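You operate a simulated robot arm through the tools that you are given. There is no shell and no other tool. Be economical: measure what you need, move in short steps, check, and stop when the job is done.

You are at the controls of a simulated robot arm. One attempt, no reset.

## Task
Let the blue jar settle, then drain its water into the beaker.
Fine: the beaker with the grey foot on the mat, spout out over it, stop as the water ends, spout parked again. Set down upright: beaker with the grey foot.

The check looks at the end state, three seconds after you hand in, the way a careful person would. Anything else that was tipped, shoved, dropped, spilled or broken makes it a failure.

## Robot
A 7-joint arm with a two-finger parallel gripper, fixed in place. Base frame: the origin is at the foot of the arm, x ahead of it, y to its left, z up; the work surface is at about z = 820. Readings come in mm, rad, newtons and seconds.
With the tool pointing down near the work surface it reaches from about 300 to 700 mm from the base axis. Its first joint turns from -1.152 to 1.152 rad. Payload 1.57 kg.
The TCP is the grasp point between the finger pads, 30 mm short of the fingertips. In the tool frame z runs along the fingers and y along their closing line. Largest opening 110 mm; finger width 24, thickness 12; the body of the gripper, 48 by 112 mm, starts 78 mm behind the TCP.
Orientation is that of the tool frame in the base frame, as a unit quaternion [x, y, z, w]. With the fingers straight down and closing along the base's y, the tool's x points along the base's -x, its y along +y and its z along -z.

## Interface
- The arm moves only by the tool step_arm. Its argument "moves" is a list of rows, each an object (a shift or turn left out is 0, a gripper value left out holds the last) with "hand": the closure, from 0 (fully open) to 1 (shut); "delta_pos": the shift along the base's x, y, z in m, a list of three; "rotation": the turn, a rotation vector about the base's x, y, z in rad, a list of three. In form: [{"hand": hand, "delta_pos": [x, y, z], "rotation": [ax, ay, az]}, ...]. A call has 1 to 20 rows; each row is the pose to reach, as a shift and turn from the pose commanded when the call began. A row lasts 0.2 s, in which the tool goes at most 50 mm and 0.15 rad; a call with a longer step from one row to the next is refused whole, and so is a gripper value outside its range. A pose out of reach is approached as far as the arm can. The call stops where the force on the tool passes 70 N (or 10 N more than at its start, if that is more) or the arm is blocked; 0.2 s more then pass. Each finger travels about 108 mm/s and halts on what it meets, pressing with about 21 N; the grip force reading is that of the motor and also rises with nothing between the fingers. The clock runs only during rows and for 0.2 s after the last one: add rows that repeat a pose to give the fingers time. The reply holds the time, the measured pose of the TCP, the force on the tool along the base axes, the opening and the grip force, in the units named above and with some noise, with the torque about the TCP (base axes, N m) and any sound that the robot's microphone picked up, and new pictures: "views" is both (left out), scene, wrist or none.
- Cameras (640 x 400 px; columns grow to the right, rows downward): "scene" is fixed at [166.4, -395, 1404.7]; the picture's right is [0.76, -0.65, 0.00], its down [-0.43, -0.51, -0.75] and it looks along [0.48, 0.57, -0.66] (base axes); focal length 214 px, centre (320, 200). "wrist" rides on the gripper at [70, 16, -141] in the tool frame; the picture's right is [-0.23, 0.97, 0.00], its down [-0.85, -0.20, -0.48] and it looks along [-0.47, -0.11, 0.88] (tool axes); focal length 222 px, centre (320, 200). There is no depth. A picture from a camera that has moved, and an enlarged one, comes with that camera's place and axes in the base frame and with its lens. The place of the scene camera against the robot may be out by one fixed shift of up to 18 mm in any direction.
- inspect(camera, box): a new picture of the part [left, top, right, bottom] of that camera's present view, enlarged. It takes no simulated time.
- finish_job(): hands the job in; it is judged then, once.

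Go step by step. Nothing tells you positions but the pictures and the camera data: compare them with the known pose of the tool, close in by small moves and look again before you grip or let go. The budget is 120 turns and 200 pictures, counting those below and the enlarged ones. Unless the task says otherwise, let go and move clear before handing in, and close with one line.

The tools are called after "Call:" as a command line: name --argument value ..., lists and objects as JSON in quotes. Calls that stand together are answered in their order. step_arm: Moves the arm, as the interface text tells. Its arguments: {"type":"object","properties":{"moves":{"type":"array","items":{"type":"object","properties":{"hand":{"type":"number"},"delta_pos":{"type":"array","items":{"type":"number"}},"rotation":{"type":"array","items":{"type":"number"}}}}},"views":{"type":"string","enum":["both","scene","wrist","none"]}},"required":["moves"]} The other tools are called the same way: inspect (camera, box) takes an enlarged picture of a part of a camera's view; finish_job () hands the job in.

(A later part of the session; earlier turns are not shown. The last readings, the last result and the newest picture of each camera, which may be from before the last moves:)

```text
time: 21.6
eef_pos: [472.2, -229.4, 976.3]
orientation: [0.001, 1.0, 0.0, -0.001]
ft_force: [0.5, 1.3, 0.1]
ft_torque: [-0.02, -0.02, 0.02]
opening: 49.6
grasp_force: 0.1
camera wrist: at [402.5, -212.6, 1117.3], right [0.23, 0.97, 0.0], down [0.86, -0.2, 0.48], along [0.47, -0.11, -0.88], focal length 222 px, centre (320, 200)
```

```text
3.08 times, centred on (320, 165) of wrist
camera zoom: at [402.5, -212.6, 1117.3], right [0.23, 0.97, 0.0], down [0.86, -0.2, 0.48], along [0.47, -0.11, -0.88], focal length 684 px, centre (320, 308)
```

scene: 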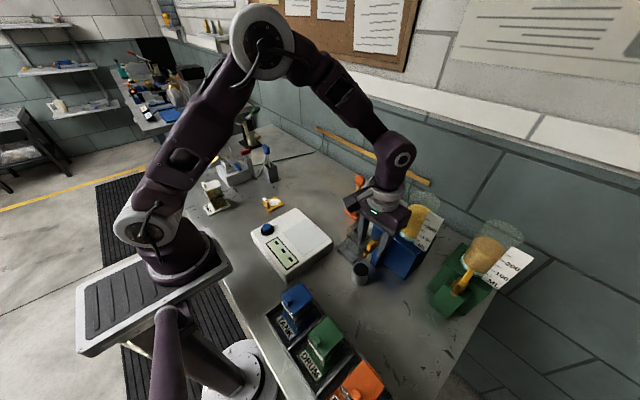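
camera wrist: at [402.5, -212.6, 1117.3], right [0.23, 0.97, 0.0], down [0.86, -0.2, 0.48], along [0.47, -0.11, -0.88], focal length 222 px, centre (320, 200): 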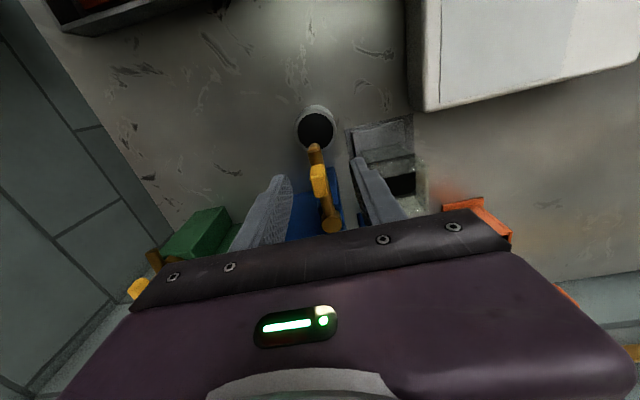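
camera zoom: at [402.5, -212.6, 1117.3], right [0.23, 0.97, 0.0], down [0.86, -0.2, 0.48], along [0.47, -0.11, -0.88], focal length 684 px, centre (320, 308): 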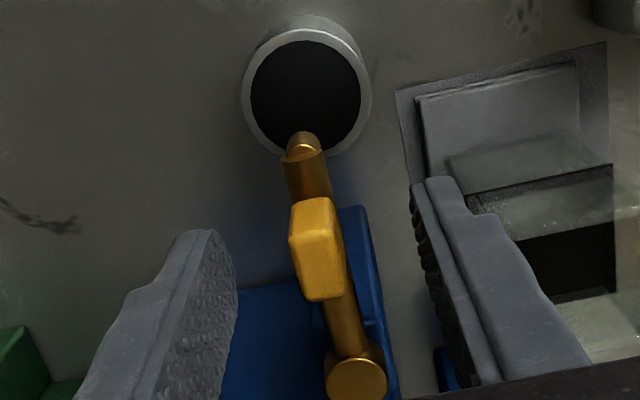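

The fingers straddle the knob and it is centred between them. I'll lower a little more, narrow the gap to about 27 mm, and wait for the jar to settle.

Call:
step_arm --moves '[{"delta_pos": [0, 0, -0.005], "hand": 0.65}, {"delta_pos": [0, 0, -0.005], "hand": 0.75}, {"delta_pos": [0, 0, -0.005]}, {"delta_pos": [0, 0, -0.005]}, {"delta_pos": [0, 0, -0.005]}, {"delta_pos": [0, 0, -0.005]}, {"delta_pos": [0, 0, -0.005]}, {"delta_pos": [0, 0, -0.005]}, {"delta_pos": [0, 0, -0.005]}, {"delta_pos": [0, 0, -0.005]}, {"delta_pos": [0, 0, -0.005]}, {"delta_pos": [0, 0, -0.005]}, {"delta_pos": [0, 0, -0.005]}, {"delta_pos": [0, 0, -0.005]}, {"delta_pos": [0, 0, -0.005]}, {"delta_pos": [0, 0, -0.005]}, {"delta_pos": [0, 0, -0.005]}, {"delta_pos": [0, 0, -0.005]}, {"delta_pos": [0, 0, -0.005]}, {"delta_pos": [0, 0, -0.005]}]' --views "none"

Call:
inspect --camera "scene" --box '[395, 185, 455, 265]'

Call:
inspect --camera "wrist" --box '[240, 100, 400, 230]'

```text
time: 25.8
eef_pos: [472.9, -230.0, 971.3]
orientation: [0.0, 1.0, 0.0, 0.0]
ft_force: [0.3, 0.0, 0.2]
ft_torque: [0.03, 0.02, 0.01]
opening: 27.6
grasp_force: 0.0
```

```text
5.00 times, centred on (425, 225) of scene
camera zoom: at [166.4, -395.0, 1404.7], right [0.76, -0.65, 0.0], down [-0.43, -0.51, -0.75], along [0.48, 0.57, -0.66], focal length 1072 px, centre (-205, 75)
```

zoom: 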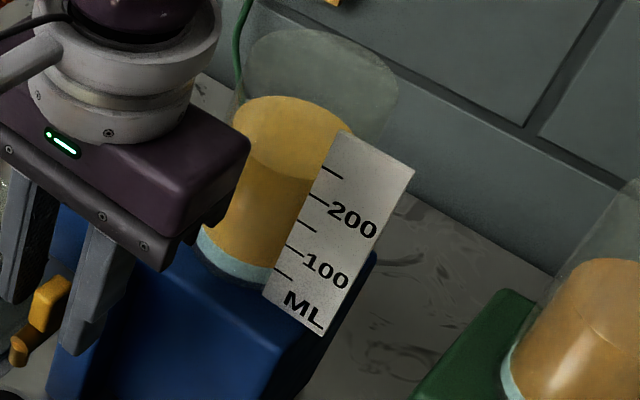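

```text
3.08 times, centred on (320, 165) of wrist
camera zoom: at [402.9, -212.7, 1111.9], right [0.23, 0.97, 0.0], down [0.85, -0.2, 0.48], along [0.47, -0.11, -0.88], focal length 684 px, centre (320, 308)
```

zoom: 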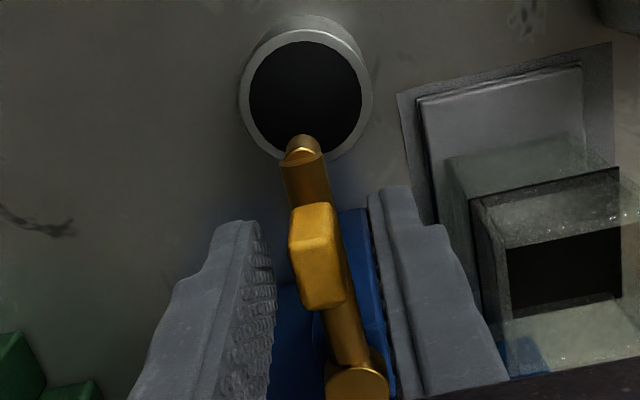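

The water layer is near the first tick and the oil is clearing. I'll wait longer and compare.

Call:
step_arm --moves '[{}, {}, {}, {}, {}, {}, {}, {}, {}, {}, {}, {}, {}, {}, {}, {}, {}, {}, {}, {}]' --views "none"

Call:
inspect --camera "scene" --box '[405, 205, 445, 255]'

```text
time: 30.0
eef_pos: [472.3, -231.3, 969.6]
orientation: [0.0, 1.0, 0.0, 0.0]
ft_force: [0.6, -0.1, 0.3]
ft_torque: [-0.04, -0.02, 0.02]
opening: 27.3
grasp_force: 0.0
```

```text
8.00 times, centred on (425, 230) of scene
camera zoom: at [166.4, -395.0, 1404.7], right [0.76, -0.65, 0.0], down [-0.43, -0.51, -0.75], along [0.48, 0.57, -0.66], focal length 1716 px, centre (-520, -40)
```

zoom: 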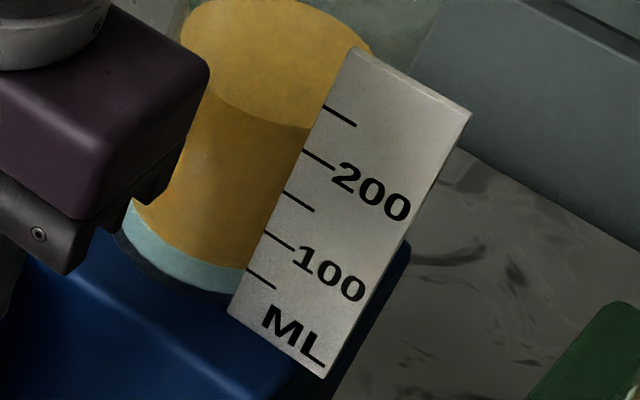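

Call:
step_arm --moves '[{}, {}, {}, {}, {}, {}, {}, {}, {}, {}, {}, {}, {}, {}, {}, {}, {}, {}, {}, {}]' --views "none"

Call:
step_arm --moves '[{}, {}, {}, {}, {}, {}, {}, {}, {}, {}, {}, {}, {}, {}, {}, {}, {}, {}, {}, {}]' --views "none"

Call:
inspect --camera "scene" --box '[405, 205, 445, 255]'

```text
time: 34.2
eef_pos: [471.3, -229.9, 969.2]
orientation: [0.0, 1.0, 0.0, 0.0]
ft_force: [0.1, 0.2, -0.2]
ft_torque: [0.04, 0.0, 0.02]
opening: 27.4
grasp_force: 0.0
```

```text
time: 38.4
eef_pos: [473.2, -229.3, 971.7]
orientation: [0.0, 1.0, 0.0, 0.0]
ft_force: [0.5, -0.6, 0.3]
ft_torque: [0.01, 0.01, 0.01]
opening: 27.4
grasp_force: 0.1
```

```text
8.00 times, centred on (425, 230) of scene
camera zoom: at [166.4, -395.0, 1404.7], right [0.76, -0.65, 0.0], down [-0.43, -0.51, -0.75], along [0.48, 0.57, -0.66], focal length 1716 px, centre (-520, -40)
```

zoom: 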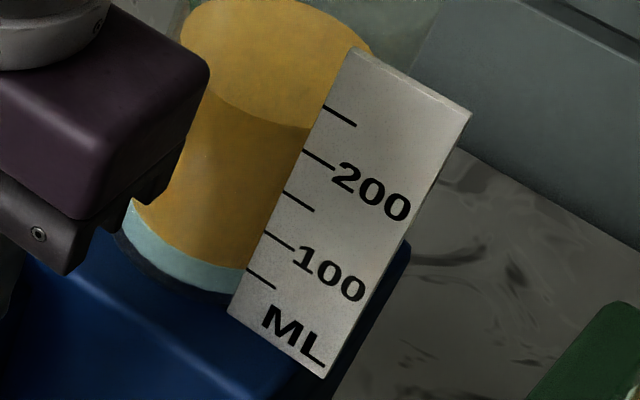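

The layer has not changed since t=30 s, so the jar is settled with roughly 50 mL of water. I'll swing the spout out along its arc, with the fingers turning along with it.

Call:
step_arm --moves '[{"hand": 0.82}, {"delta_pos": [0.0003, 0.0072, 0], "rotation": [0, 0, -0.143]}, {"delta_pos": [0.0016, 0.0143, 0], "rotation": [0, 0, -0.286]}, {"delta_pos": [0.004, 0.0211, 0], "rotation": [0, 0, -0.429]}, {"delta_pos": [0.0072, 0.0276, 0], "rotation": [0, 0, -0.572]}, {"delta_pos": [0.0114, 0.0335, 0], "rotation": [0, 0, -0.715]}, {"delta_pos": [0.0163, 0.0387, 0], "rotation": [0, 0, -0.858]}, {"delta_pos": [0.022, 0.0432, 0], "rotation": [0, 0, -1.001]}, {"delta_pos": [0.0282, 0.0469, 0], "rotation": [0, 0, -1.144]}, {"delta_pos": [0.0349, 0.0496, 0], "rotation": [0, 0, -1.287]}, {"delta_pos": [0.0419, 0.0513, 0], "rotation": [0, 0, -1.43]}, {"delta_pos": [0.049, 0.052, 0], "rotation": [0, 0, -1.571]}, {"delta_pos": [0.053, 0.052, 0], "rotation": [0, 0, -1.65]}]'

Call:
inspect --camera "scene" --box '[340, 180, 450, 280]'

Call:
inspect --camera "wrist" --box '[240, 100, 400, 230]'

```text
time: 41.2
eef_pos: [525.0, -176.6, 969.7]
orientation: [0.735, 0.678, 0.0, 0.0]
ft_force: [-0.4, 0.0, 0.9]
ft_torque: [-0.02, -0.02, 0.03]
opening: 20.1
grasp_force: 0.3
camera wrist: at [548.0, -108.4, 1110.9], right [0.95, -0.31, 0.0], down [-0.27, -0.84, 0.48], along [-0.15, -0.46, -0.88], focal length 222 px, centre (320, 200)
```

scene: 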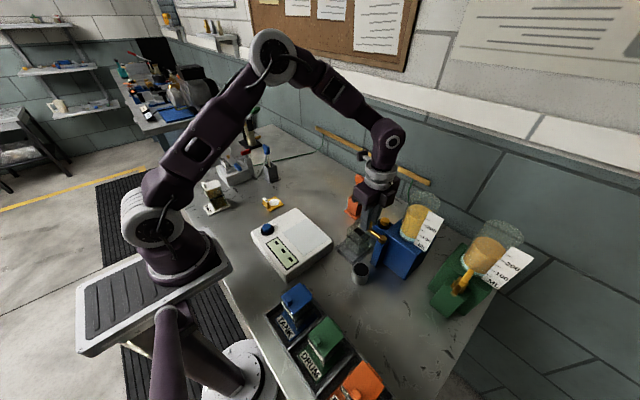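
wrist: 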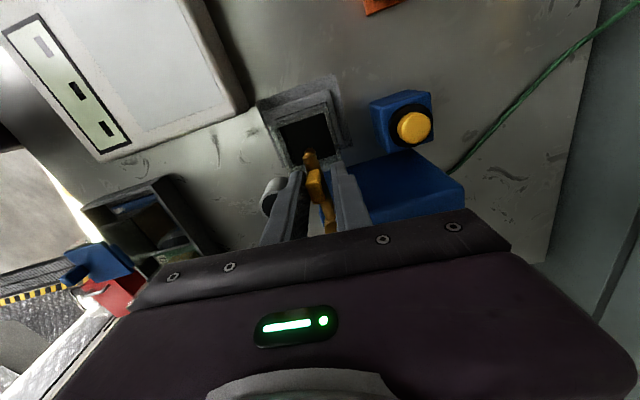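

```text
4.00 times, centred on (395, 230) of scene
camera zoom: at [166.4, -395.0, 1404.7], right [0.76, -0.65, 0.0], down [-0.43, -0.51, -0.75], along [0.48, 0.57, -0.66], focal length 858 px, centre (20, 80)
```

zoom: 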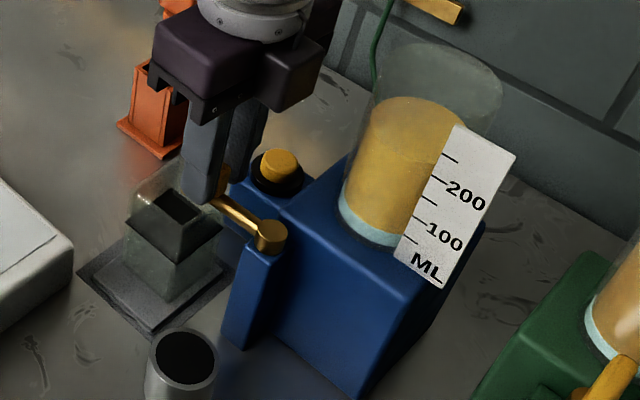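

```text
3.08 times, centred on (320, 165) of wrist
camera zoom: at [548.0, -108.4, 1110.9], right [0.95, -0.31, 0.0], down [-0.27, -0.84, 0.48], along [-0.15, -0.46, -0.88], focal length 684 px, centre (320, 308)
```

zoom: 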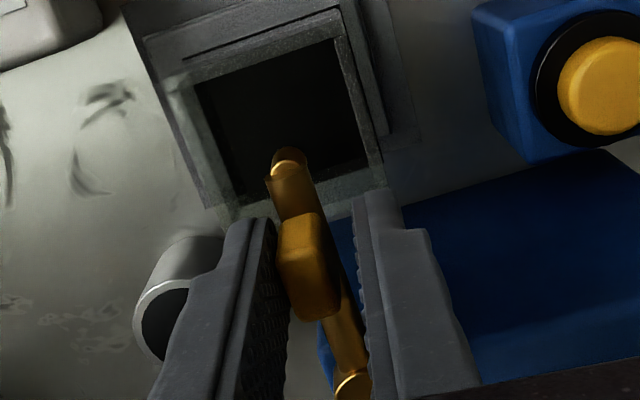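

The spout tip is over the beaker and nothing was disturbed. I'll wait briefly to see whether swinging it out has started the flow.

Call:
step_arm --moves '[{}, {}, {}]' --views "none"

Call:
inspect --camera "scene" --box '[350, 200, 440, 270]'

Call:
inspect --camera "wrist" --box '[250, 90, 370, 190]'

```text
time: 42.0
eef_pos: [525.8, -177.7, 969.1]
orientation: [0.735, 0.678, 0.0, 0.001]
ft_force: [-1.1, 0.4, -0.8]
ft_torque: [0.02, -0.01, 0.0]
opening: 19.7
grasp_force: 0.1
```

```text
5.71 times, centred on (395, 235) of scene
camera zoom: at [166.4, -395.0, 1404.7], right [0.76, -0.65, 0.0], down [-0.43, -0.51, -0.75], along [0.48, 0.57, -0.66], focal length 1226 px, centre (-109, 0)
```

zoom: 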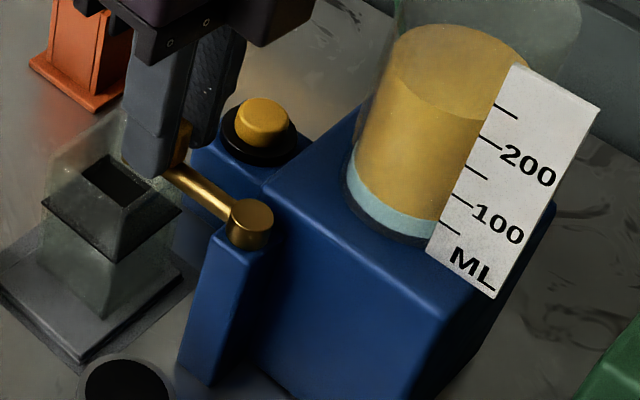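

```text
4.00 times, centred on (310, 140) of wrist
camera zoom: at [547.8, -108.4, 1111.1], right [0.95, -0.3, 0.0], down [-0.27, -0.84, 0.48], along [-0.15, -0.46, -0.88], focal length 888 px, centre (360, 440)
```

zoom: 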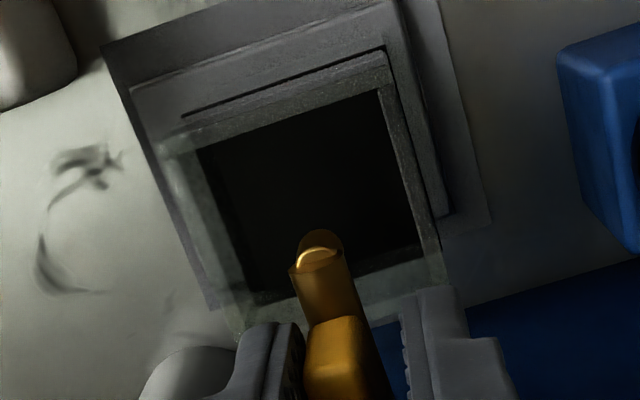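

No flow yet, and the spout is exactly at 90° with its tip at [523, -157]. Before pressing anything I'll look closely at the blue button box and compare with the green rig.

Call:
inspect --camera "scene" --box '[430, 210, 540, 320]'

Call:
inspect --camera "wrist" --box '[340, 70, 480, 220]'

Call:
inspect --camera "scene" --box '[365, 210, 405, 250]'

```text
3.64 times, centred on (485, 265) of scene
camera zoom: at [166.4, -395.0, 1404.7], right [0.76, -0.65, 0.0], down [-0.43, -0.51, -0.75], along [0.48, 0.57, -0.66], focal length 780 px, centre (-280, -36)
```

zoom: 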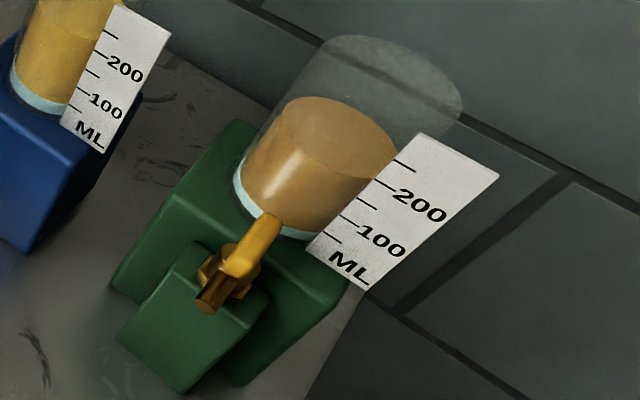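

```text
2.67 times, centred on (410, 145) of wrist
camera zoom: at [547.8, -108.4, 1111.1], right [0.95, -0.3, 0.0], down [-0.27, -0.84, 0.48], along [-0.15, -0.46, -0.88], focal length 592 px, centre (80, 347)
```

zoom: 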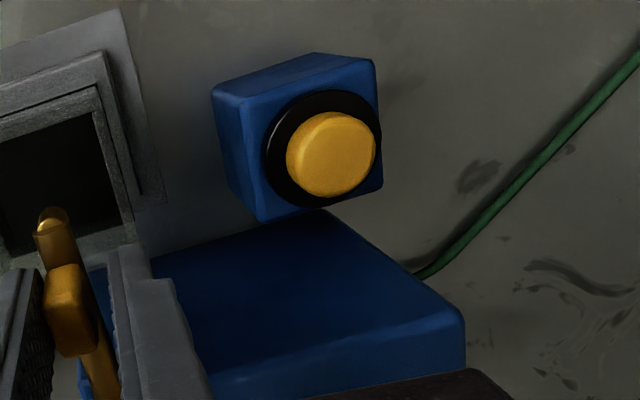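

```text
10.00 times, centred on (385, 230) of scene
camera zoom: at [166.4, -395.0, 1404.7], right [0.76, -0.65, 0.0], down [-0.43, -0.51, -0.75], along [0.48, 0.57, -0.66], focal length 2145 px, centre (-330, -100)
```

zoom: 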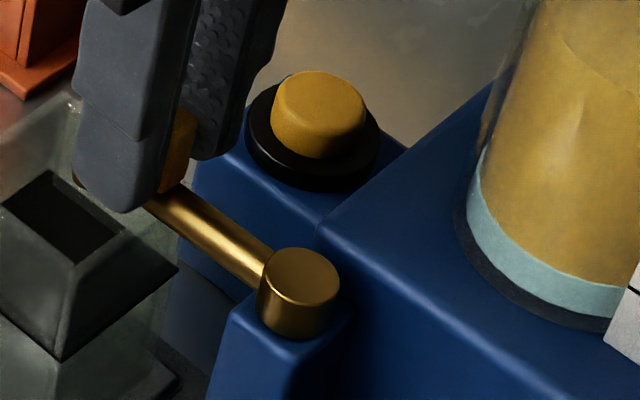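

The green rig has its own tap lever, while the blue rig has this yellow button, so the button at [618, -173], top z≈898, should drain the blue jar. I'll leave the spout in place, lift off the knob and close the fingers above the button.

Call:
step_arm --moves '[{"hand": 0.7}, {"hand": 0.7}, {"delta_pos": [0, 0, 0.03]}, {"delta_pos": [0, 0, 0.065]}, {"delta_pos": [0, 0, 0.095], "rotation": [0, 0, 0.04]}, {"delta_pos": [0.03, 0.001, 0.095], "rotation": [0, 0, 0.08], "hand": 1.0}, {"delta_pos": [0.065, 0.002, 0.085], "rotation": [0, 0, 0.08], "hand": 1.0}, {"delta_pos": [0.093, 0.003, 0.06], "rotation": [0, 0, 0.08]}, {"delta_pos": [0.093, 0.003, 0.03], "rotation": [0, 0, 0.08]}, {"delta_pos": [0.093, 0.003, 0], "rotation": [0, 0, 0.08]}, {"delta_pos": [0.093, 0.003, -0.015], "rotation": [0, 0, 0.08]}, {"delta_pos": [0.093, 0.003, -0.015], "rotation": [0, 0, 0.08]}]'

Call:
inspect --camera "scene" --box '[340, 190, 440, 270]'

Call:
inspect --camera "wrist" --box '[200, 80, 440, 230]'

```text
time: 44.6
eef_pos: [618.0, -173.3, 953.2]
orientation: [0.707, 0.707, 0.0, 0.0]
ft_force: [0.2, -0.6, -0.3]
ft_torque: [0.02, 0.01, -0.04]
opening: 0.2
grasp_force: 20.7
camera wrist: at [635.5, -103.6, 1094.7], right [0.97, -0.23, 0.0], down [-0.2, -0.86, 0.48], along [-0.11, -0.47, -0.88], focal length 222 px, centre (320, 200)
```

scene: 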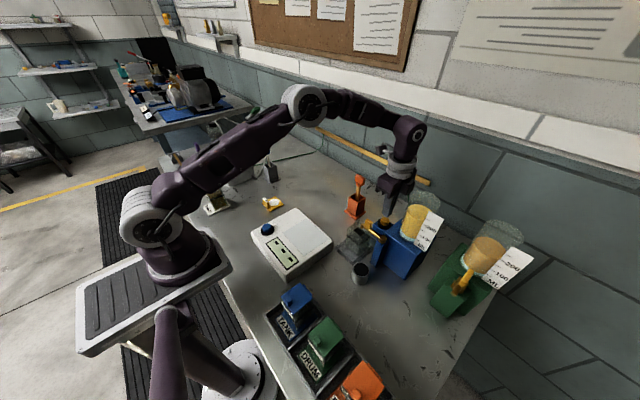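
wrist: 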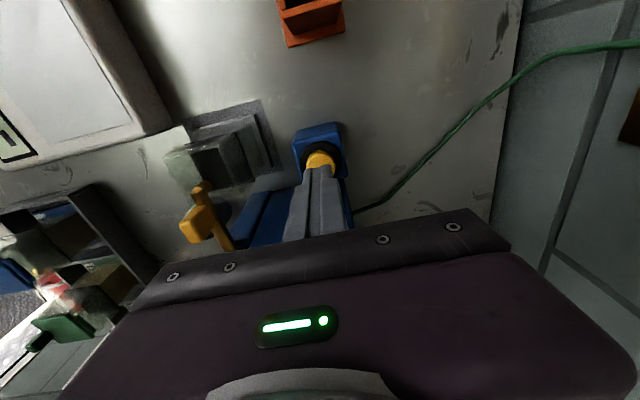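

```text
5.00 times, centred on (390, 230) of scene
camera zoom: at [166.4, -395.0, 1404.7], right [0.76, -0.65, 0.0], down [-0.43, -0.51, -0.75], along [0.48, 0.57, -0.66], focal length 1072 px, centre (-30, 50)
```

zoom: 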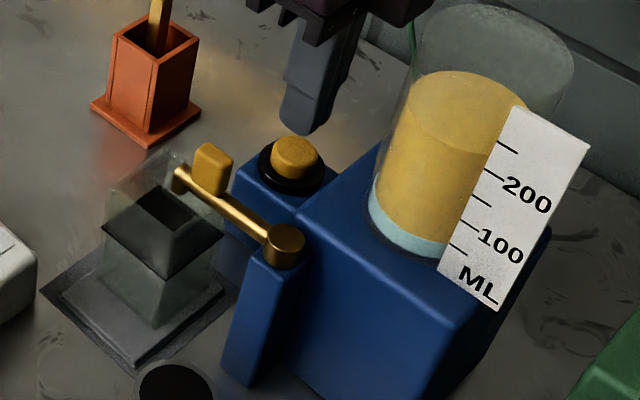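

```text
2.67 times, centred on (320, 155) of wrist
camera zoom: at [635.5, -103.6, 1094.7], right [0.97, -0.23, 0.0], down [-0.2, -0.86, 0.48], along [-0.11, -0.47, -0.88], focal length 592 px, centre (320, 320)
```

zoom: 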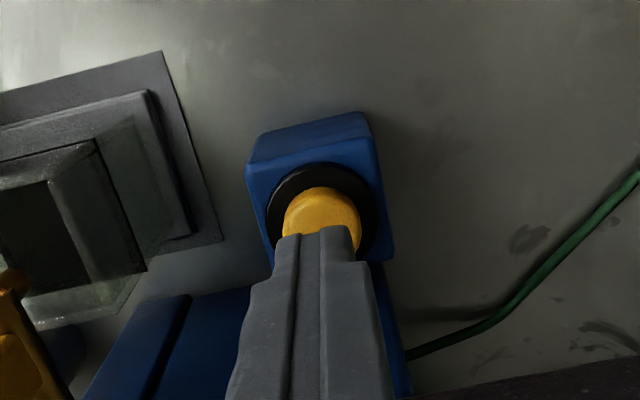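

The fingertips are centred over the button. I'll press gently.

Call:
step_arm --moves '[{"delta_pos": [0, 0, -0.015]}, {"delta_pos": [0, 0, -0.022]}, {"delta_pos": [0, 0, -0.026]}, {"delta_pos": [0, 0, -0.029]}]' --views "none"

Call:
inspect --camera "scene" --box '[340, 190, 440, 270]'

```text
time: 45.6
eef_pos: [620.3, -175.4, 926.1]
orientation: [0.707, 0.707, -0.001, 0.0]
ft_force: [-0.9, 0.7, 1.4]
ft_torque: [0.05, 0.01, -0.01]
opening: 0.0
grasp_force: 20.6
heard: click
```

```text
5.00 times, centred on (390, 230) of scene
camera zoom: at [166.4, -395.0, 1404.7], right [0.76, -0.65, 0.0], down [-0.43, -0.51, -0.75], along [0.48, 0.57, -0.66], focal length 1072 px, centre (-30, 50)
```

zoom: 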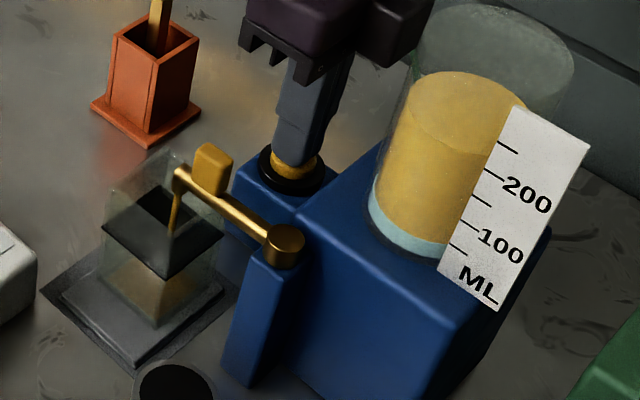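

Call:
inspect --camera "scene" --box '[345, 210, 385, 265]'

Call:
inspect --camera "wrist" --box '[120, 90, 320, 250]'

Call:
inspect --camera "scene" --box '[405, 205, 445, 255]'

```text
7.27 times, centred on (365, 238) of scene
camera zoom: at [166.4, -395.0, 1404.7], right [0.76, -0.65, 0.0], down [-0.43, -0.51, -0.75], along [0.48, 0.57, -0.66], focal length 1560 px, centre (-7, -73)
```

zoom: 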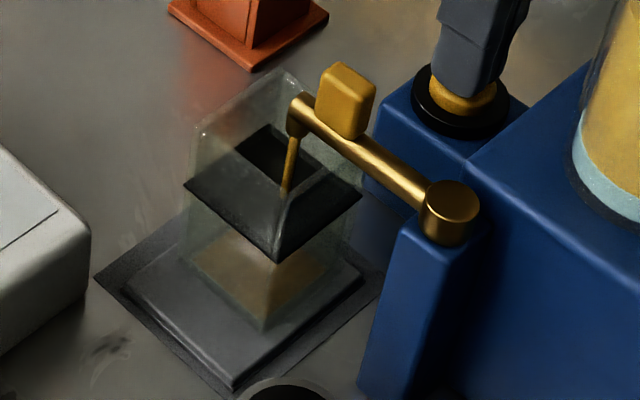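

```text
2.50 times, centred on (220, 170) of wrist
camera zoom: at [635.3, -104.2, 1067.4], right [0.97, -0.23, 0.0], down [-0.2, -0.86, 0.48], along [-0.11, -0.47, -0.88], focal length 555 px, centre (570, 275)
```

zoom: 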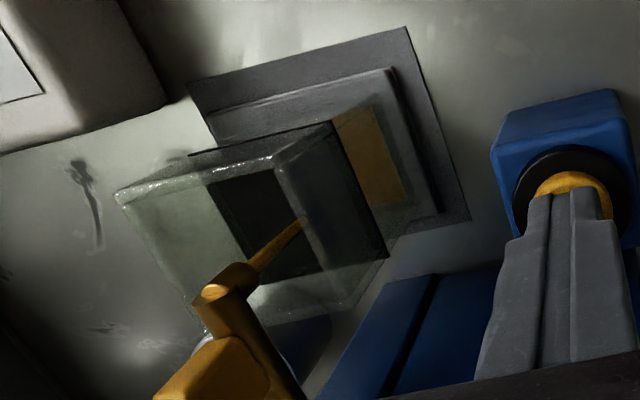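

```text
8.00 times, centred on (425, 230) of scene
camera zoom: at [166.4, -395.0, 1404.7], right [0.76, -0.65, 0.0], down [-0.43, -0.51, -0.75], along [0.48, 0.57, -0.66], focal length 1716 px, centre (-520, -40)
```

zoom: 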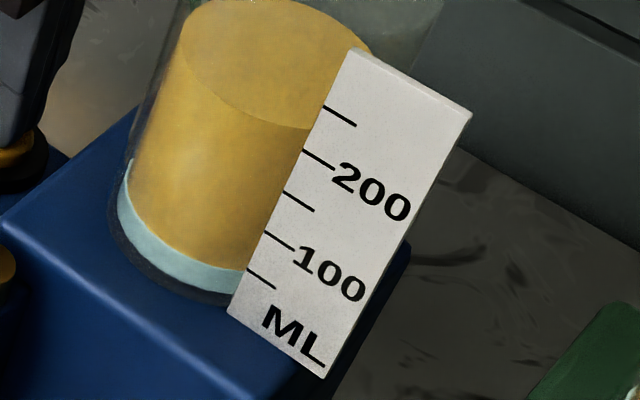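

The stream and the liquid in the beaker look amber so far, not pale blue. I'll hold for one more short row and see what the jar and stream do.

Call:
step_arm --moves '[{}]' --views "none"

Call:
inspect --camera "scene" --box '[345, 210, 385, 265]'

Call:
inspect --camera "scene" --box '[405, 205, 445, 255]'

```text
time: 46.0
eef_pos: [619.7, -174.6, 925.9]
orientation: [0.707, 0.707, 0.0, 0.0]
ft_force: [-1.2, 0.5, 1.7]
ft_torque: [0.02, 0.02, -0.02]
opening: 0.0
grasp_force: 21.1
```

```text
7.27 times, centred on (365, 238) of scene
camera zoom: at [166.4, -395.0, 1404.7], right [0.76, -0.65, 0.0], down [-0.43, -0.51, -0.75], along [0.48, 0.57, -0.66], focal length 1560 px, centre (-7, -73)
```

zoom: 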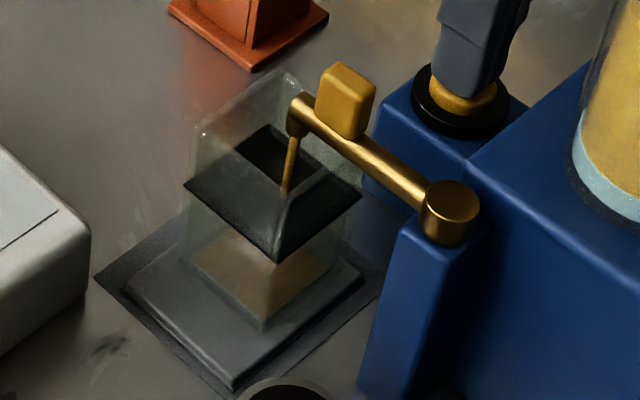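

```text
8.00 times, centred on (425, 230) of scene
camera zoom: at [166.4, -395.0, 1404.7], right [0.76, -0.65, 0.0], down [-0.43, -0.51, -0.75], along [0.48, 0.57, -0.66], focal length 1716 px, centre (-520, -40)
```

zoom: 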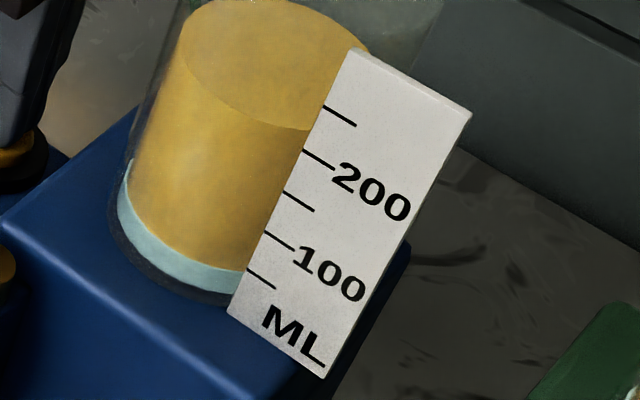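

Call:
inspect --camera "scene" --box '[417, 223, 441, 247]'

Call:
step_arm --moves '[{}, {}]' --views "none"

Call:
inspect --camera "scene" --box '[417, 223, 441, 247]'

Call:
inspect --camera "scene" --box '[345, 210, 385, 265]'

```text
16.00 times, centred on (429, 235) of scene
camera zoom: at [166.4, -395.0, 1404.7], right [0.76, -0.65, 0.0], down [-0.43, -0.51, -0.75], along [0.48, 0.57, -0.66], focal length 3432 px, centre (-1424, -360)
```

zoom: 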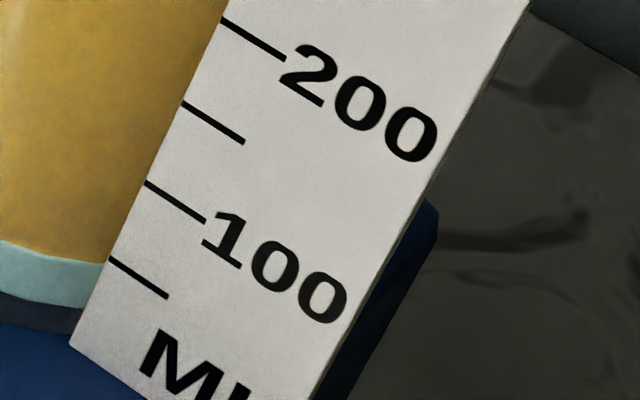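

```text
time: 46.6
eef_pos: [620.3, -173.7, 924.9]
orientation: [0.707, 0.707, 0.0, 0.0]
ft_force: [-0.3, 1.3, 1.4]
ft_torque: [-0.01, 0.01, 0.0]
opening: 0.0
grasp_force: 20.9
```

```text
16.00 times, centred on (429, 235) of scene
camera zoom: at [166.4, -395.0, 1404.7], right [0.76, -0.65, 0.0], down [-0.43, -0.51, -0.75], along [0.48, 0.57, -0.66], focal length 3432 px, centre (-1424, -360)
```

zoom: 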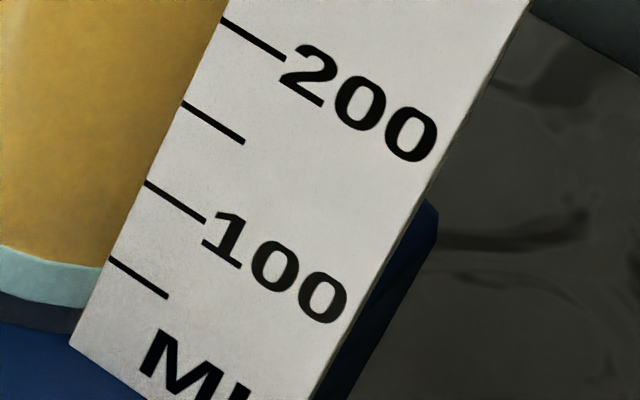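

```text
7.27 times, centred on (365, 238) of scene
camera zoom: at [166.4, -395.0, 1404.7], right [0.76, -0.65, 0.0], down [-0.43, -0.51, -0.75], along [0.48, 0.57, -0.66], focal length 1560 px, centre (-7, -73)
```

zoom: 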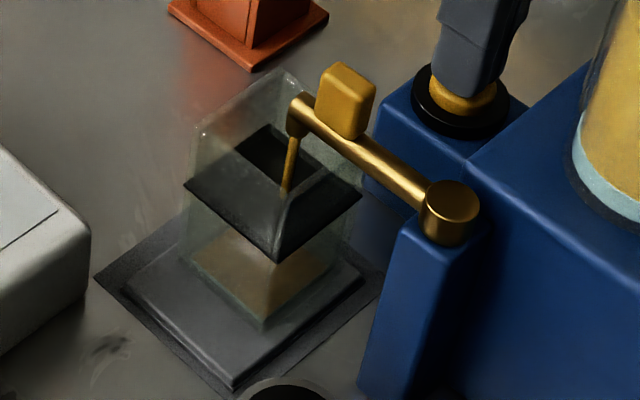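

The pale-blue layer is getting thinner, about 8 px/s out of a remaining 47 px, so water really is draining. I'll lift off the button now to find out whether it is momentary or a toggle, so that I can time the stop.

Call:
step_arm --moves '[{"delta_pos": [0, 0, 0.012]}, {"delta_pos": [0, 0, 0.012]}]' --views "none"

Call:
inspect --camera "scene" --box '[417, 223, 441, 247]'

Call:
inspect --camera "scene" --box '[345, 210, 385, 265]'

```text
time: 47.2
eef_pos: [618.8, -174.3, 938.2]
orientation: [0.708, 0.707, 0.0, 0.0]
ft_force: [0.0, -0.3, 0.4]
ft_torque: [0.0, 0.01, 0.03]
opening: 0.2
grasp_force: 20.7
```

```text
16.00 times, centred on (429, 235) of scene
camera zoom: at [166.4, -395.0, 1404.7], right [0.76, -0.65, 0.0], down [-0.43, -0.51, -0.75], along [0.48, 0.57, -0.66], focal length 3432 px, centre (-1424, -360)
```

zoom: 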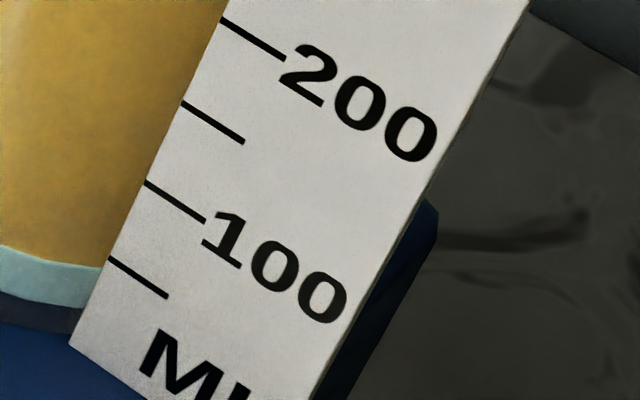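

```text
7.27 times, centred on (365, 238) of scene
camera zoom: at [166.4, -395.0, 1404.7], right [0.76, -0.65, 0.0], down [-0.43, -0.51, -0.75], along [0.48, 0.57, -0.66], focal length 1560 px, centre (-7, -73)
```

zoom: 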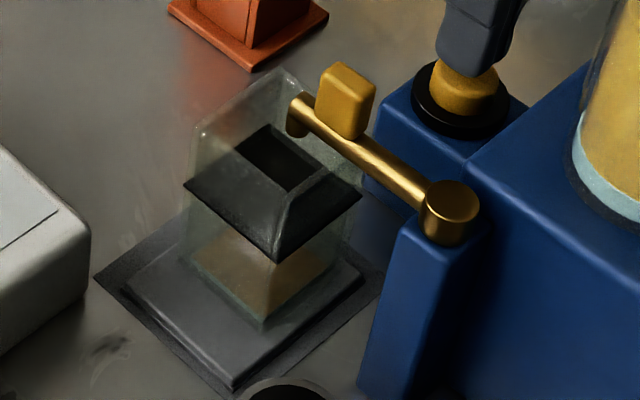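

Releasing stops the flow, so the button only works while held. I'll check the whole jar and the beaker contents before going on.

Call:
inspect --camera "scene" --box '[405, 205, 445, 255]'

Call:
inspect --camera "scene" --box '[400, 195, 424, 219]'

Call:
inspect --camera "wrist" --box '[120, 90, 320, 250]'

```text
8.00 times, centred on (425, 230) of scene
camera zoom: at [166.4, -395.0, 1404.7], right [0.76, -0.65, 0.0], down [-0.43, -0.51, -0.75], along [0.48, 0.57, -0.66], focal length 1716 px, centre (-520, -40)
```

zoom: 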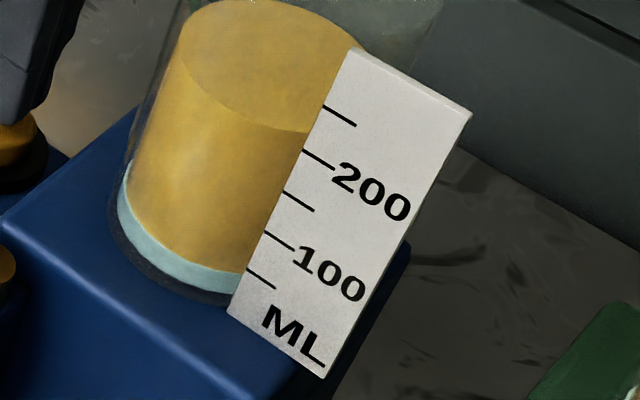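

```text
16.00 times, centred on (412, 207) of scene
camera zoom: at [166.4, -395.0, 1404.7], right [0.76, -0.65, 0.0], down [-0.43, -0.51, -0.75], along [0.48, 0.57, -0.66], focal length 3432 px, centre (-1152, 88)
```

zoom: 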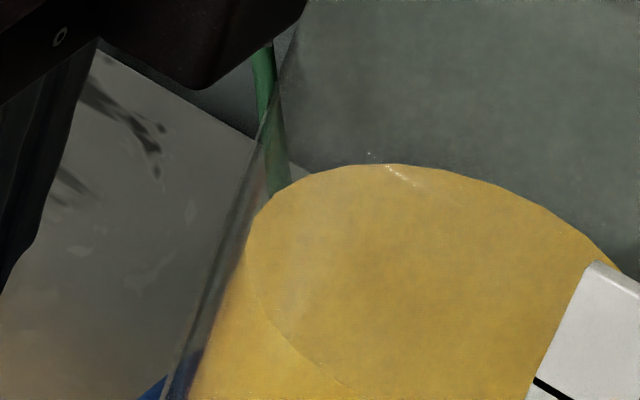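

```text
2.50 times, centred on (220, 170) of wrist
camera zoom: at [635.5, -103.8, 1079.4], right [0.97, -0.23, 0.0], down [-0.2, -0.86, 0.48], along [-0.11, -0.47, -0.88], focal length 555 px, centre (570, 275)
```

zoom: 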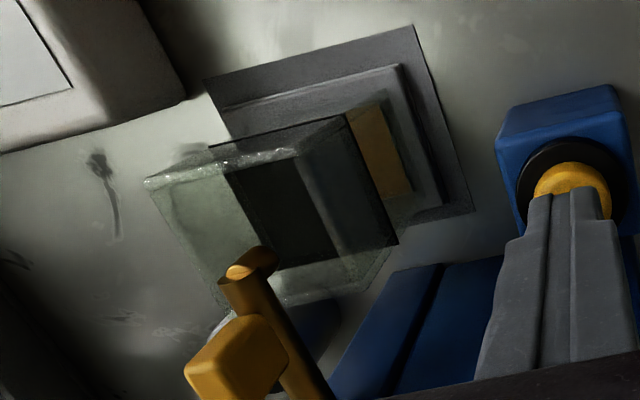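

Both the amber surface and the interface have dropped together, which fits water leaving from the bottom. I'll press again for about 2 s and recheck.

Call:
step_arm --moves '[{"delta_pos": [0, 0, -0.012]}, {"delta_pos": [0, 0, -0.012]}, {"delta_pos": [0, 0, -0.012]}, {"delta_pos": [0, 0, -0.012]}, {"delta_pos": [0, 0, -0.012]}, {"delta_pos": [0, 0, -0.012]}, {"delta_pos": [0, 0, -0.012]}, {"delta_pos": [0, 0, -0.012]}, {"delta_pos": [0, 0, -0.012]}, {"delta_pos": [0, 0, -0.012]}, {"delta_pos": [0, 0, 0]}]' --views "none"

Call:
inspect --camera "scene" --box '[417, 223, 441, 247]'

Call:
inspect --camera "scene" --box '[405, 205, 445, 255]'

Call:
inspect --camera "scene" --box '[345, 210, 385, 265]'

```text
time: 49.6
eef_pos: [619.7, -175.5, 937.9]
orientation: [0.707, 0.707, 0.0, 0.001]
ft_force: [-0.6, 0.3, 0.3]
ft_torque: [0.0, -0.02, 0.01]
opening: 0.2
grasp_force: 21.6
heard: click
```

```text
16.00 times, centred on (429, 235) of scene
camera zoom: at [166.4, -395.0, 1404.7], right [0.76, -0.65, 0.0], down [-0.43, -0.51, -0.75], along [0.48, 0.57, -0.66], focal length 3432 px, centre (-1424, -360)
```

zoom: 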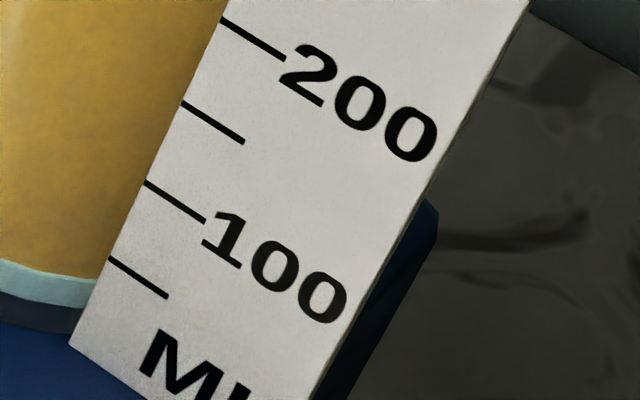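

```text
8.00 times, centred on (425, 230) of scene
camera zoom: at [166.4, -395.0, 1404.7], right [0.76, -0.65, 0.0], down [-0.43, -0.51, -0.75], along [0.48, 0.57, -0.66], focal length 1716 px, centre (-520, -40)
```

zoom: 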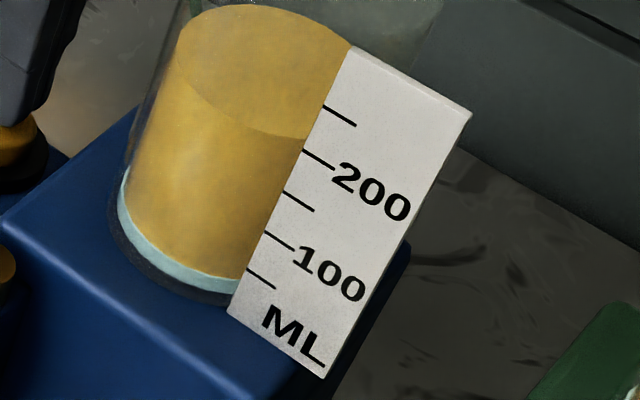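

```text
7.27 times, centred on (365, 238) of scene
camera zoom: at [166.4, -395.0, 1404.7], right [0.76, -0.65, 0.0], down [-0.43, -0.51, -0.75], along [0.48, 0.57, -0.66], focal length 1560 px, centre (-7, -73)
```

zoom: 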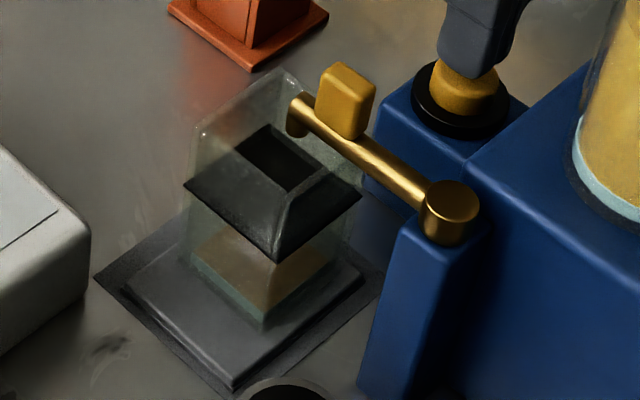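

Now there is a pale-blue layer in the beaker under the thin amber film, so the amber was residue in the line. The interface moves about 7 px/s with about 34 px left. I'll press for roughly 3 s.

Call:
step_arm --moves '[{"delta_pos": [0, 0, -0.012]}, {"delta_pos": [0, 0, -0.012]}, {"delta_pos": [0, 0, -0.012]}, {"delta_pos": [0, 0, -0.012]}, {"delta_pos": [0, 0, -0.012]}, {"delta_pos": [0, 0, -0.012]}, {"delta_pos": [0, 0, -0.012]}, {"delta_pos": [0, 0, -0.012]}, {"delta_pos": [0, 0, -0.012]}, {"delta_pos": [0, 0, -0.012]}, {"delta_pos": [0, 0, -0.012]}, {"delta_pos": [0, 0, -0.012]}, {"delta_pos": [0, 0, -0.012]}, {"delta_pos": [0, 0, -0.012]}, {"delta_pos": [0, 0, 0]}]' --views "none"

Call:
inspect --camera "scene" --box '[409, 223, 433, 247]'

Call:
inspect --camera "scene" --box '[345, 210, 385, 265]'

```text
time: 52.8
eef_pos: [620.4, -173.7, 938.5]
orientation: [0.706, 0.708, 0.0, 0.0]
ft_force: [0.0, -0.1, -0.4]
ft_torque: [-0.03, 0.0, -0.02]
opening: 0.2
grasp_force: 21.1
heard: click
```

```text
16.00 times, centred on (421, 235) of scene
camera zoom: at [166.4, -395.0, 1404.7], right [0.76, -0.65, 0.0], down [-0.43, -0.51, -0.75], along [0.48, 0.57, -0.66], focal length 3432 px, centre (-1296, -360)
```

zoom: 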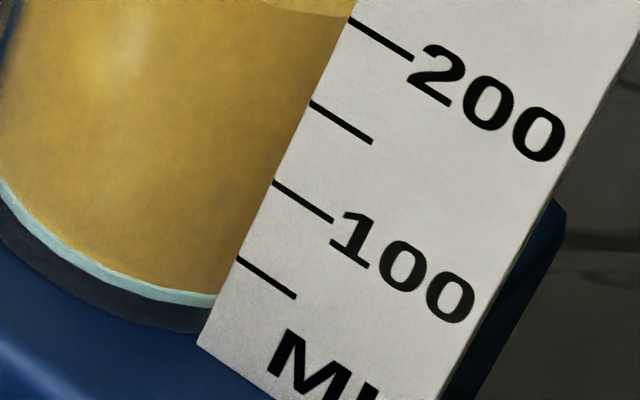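

```text
7.27 times, centred on (365, 238) of scene
camera zoom: at [166.4, -395.0, 1404.7], right [0.76, -0.65, 0.0], down [-0.43, -0.51, -0.75], along [0.48, 0.57, -0.66], focal length 1560 px, centre (-7, -73)
```

zoom: 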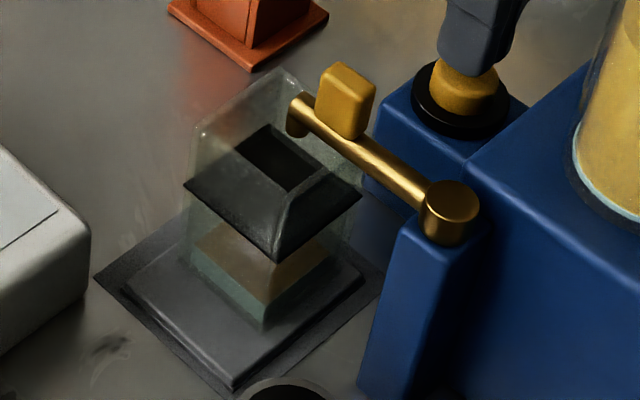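

About 12 px of water is left. I'll give it one shorter press.

Call:
step_arm --moves '[{"delta_pos": [0, 0, -0.012]}, {"delta_pos": [0, 0, -0.012]}, {"delta_pos": [0, 0, -0.012]}, {"delta_pos": [0, 0, -0.012]}, {"delta_pos": [0, 0, -0.012]}, {"delta_pos": [0, 0, 0]}]' --views "none"

Call:
inspect --camera "scene" --box '[409, 226, 433, 250]'

Call:
inspect --camera "scene" --box '[353, 220, 383, 262]'

```text
time: 54.2
eef_pos: [618.8, -174.5, 938.0]
orientation: [0.707, 0.707, 0.0, 0.0]
ft_force: [-0.6, 0.1, 0.0]
ft_torque: [-0.01, -0.01, 0.02]
opening: 0.0
grasp_force: 21.3
heard: click
```

```text
16.00 times, centred on (421, 238) of scene
camera zoom: at [166.4, -395.0, 1404.7], right [0.76, -0.65, 0.0], down [-0.43, -0.51, -0.75], along [0.48, 0.57, -0.66], focal length 3432 px, centre (-1296, -408)
```

zoom: 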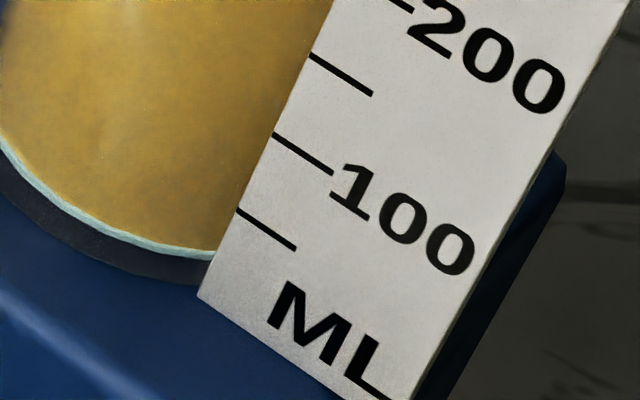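

```text
9.52 times, centred on (368, 241) of scene
camera zoom: at [166.4, -395.0, 1404.7], right [0.76, -0.65, 0.0], down [-0.43, -0.51, -0.75], along [0.48, 0.57, -0.66], focal length 2043 px, centre (-137, -190)
```

zoom: 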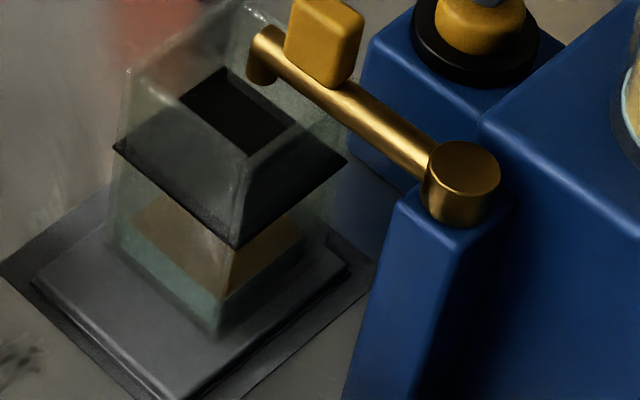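

A thin film of about 5 px remains. One more brief press of about 0.5 s.

Call:
step_arm --moves '[{"delta_pos": [0, 0, -0.012]}, {"delta_pos": [0, 0, -0.012]}, {"delta_pos": [0, 0, 0]}]' --views "none"

Call:
inspect --camera "scene" --box '[413, 234, 425, 246]'

Call:
inspect --camera "scene" --box '[353, 220, 383, 262]'

```text
time: 55.0
eef_pos: [617.8, -175.1, 937.4]
orientation: [0.707, 0.707, 0.0, 0.0]
ft_force: [0.9, -0.2, 0.4]
ft_torque: [-0.01, 0.02, 0.03]
opening: 0.0
grasp_force: 20.8
heard: click
```

```text
16.00 times, centred on (419, 240) of scene
camera zoom: at [166.4, -395.0, 1404.7], right [0.76, -0.65, 0.0], down [-0.43, -0.51, -0.75], along [0.48, 0.57, -0.66], focal length 3432 px, centre (-1264, -440)
```

zoom: 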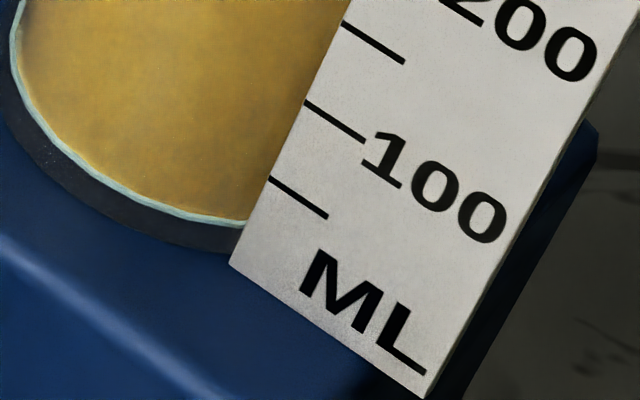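

```text
9.52 times, centred on (368, 241) of scene
camera zoom: at [166.4, -395.0, 1404.7], right [0.76, -0.65, 0.0], down [-0.43, -0.51, -0.75], along [0.48, 0.57, -0.66], focal length 2043 px, centre (-137, -190)
```

zoom: 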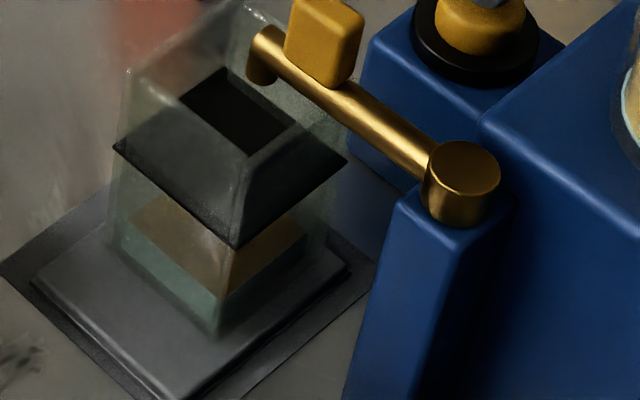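

Call:
step_arm --moves '[{"delta_pos": [0, 0, -0.012]}, {"delta_pos": [0, 0, -0.012]}, {"delta_pos": [0, 0, 0]}]' --views "none"

Call:
inspect --camera "scene" --box '[413, 234, 425, 246]'

```text
time: 55.8
eef_pos: [619.4, -174.3, 937.6]
orientation: [0.707, 0.707, 0.0, 0.0]
ft_force: [-0.3, -0.1, -0.6]
ft_torque: [-0.01, 0.01, -0.01]
opening: 0.1
grasp_force: 20.5
heard: click
```

```text
16.00 times, centred on (419, 240) of scene
camera zoom: at [166.4, -395.0, 1404.7], right [0.76, -0.65, 0.0], down [-0.43, -0.51, -0.75], along [0.48, 0.57, -0.66], focal length 3432 px, centre (-1264, -440)
```

zoom: 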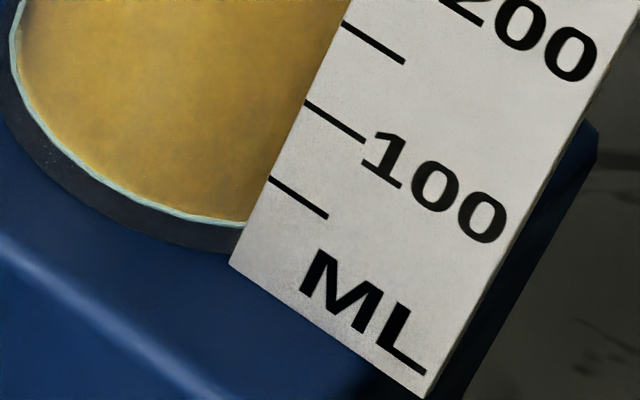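

By the measured rate about 2–3 px (2 mL) remain. One last identical short press.

Call:
step_arm --moves '[{"delta_pos": [0, 0, -0.012]}, {"delta_pos": [0, 0, -0.012]}, {"delta_pos": [0, 0, 0]}]' --views "none"

Call:
inspect --camera "scene" --box '[413, 234, 425, 246]'

Call:
inspect --camera "scene" --box '[353, 220, 383, 262]'

```text
time: 56.6
eef_pos: [620.1, -174.3, 939.0]
orientation: [0.708, 0.706, -0.001, 0.0]
ft_force: [0.4, 0.5, 0.8]
ft_torque: [-0.02, 0.01, 0.02]
opening: 0.1
grasp_force: 21.2
heard: click
```

```text
16.00 times, centred on (419, 240) of scene
camera zoom: at [166.4, -395.0, 1404.7], right [0.76, -0.65, 0.0], down [-0.43, -0.51, -0.75], along [0.48, 0.57, -0.66], focal length 3432 px, centre (-1264, -440)
```

zoom: 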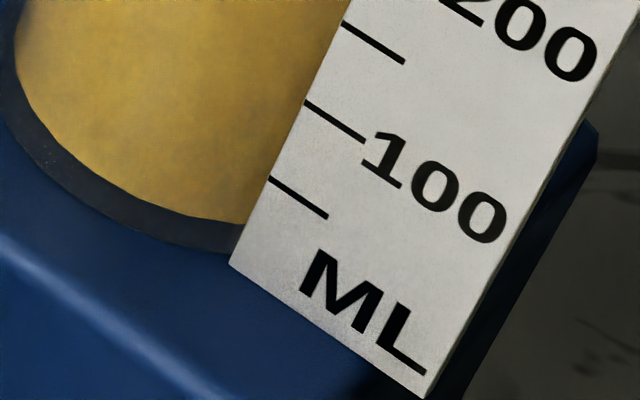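

```text
9.52 times, centred on (368, 241) of scene
camera zoom: at [166.4, -395.0, 1404.7], right [0.76, -0.65, 0.0], down [-0.43, -0.51, -0.75], along [0.48, 0.57, -0.66], focal length 2043 px, centre (-137, -190)
```

zoom: 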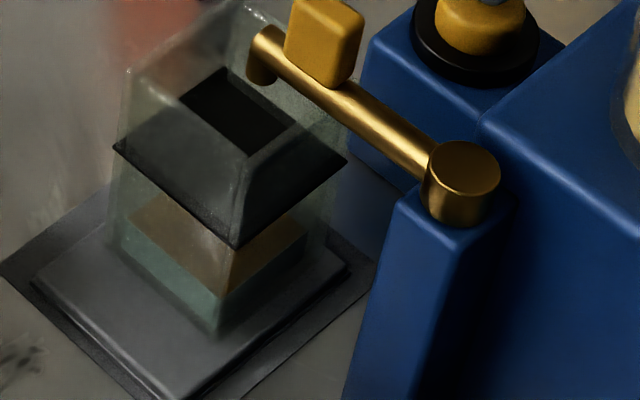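

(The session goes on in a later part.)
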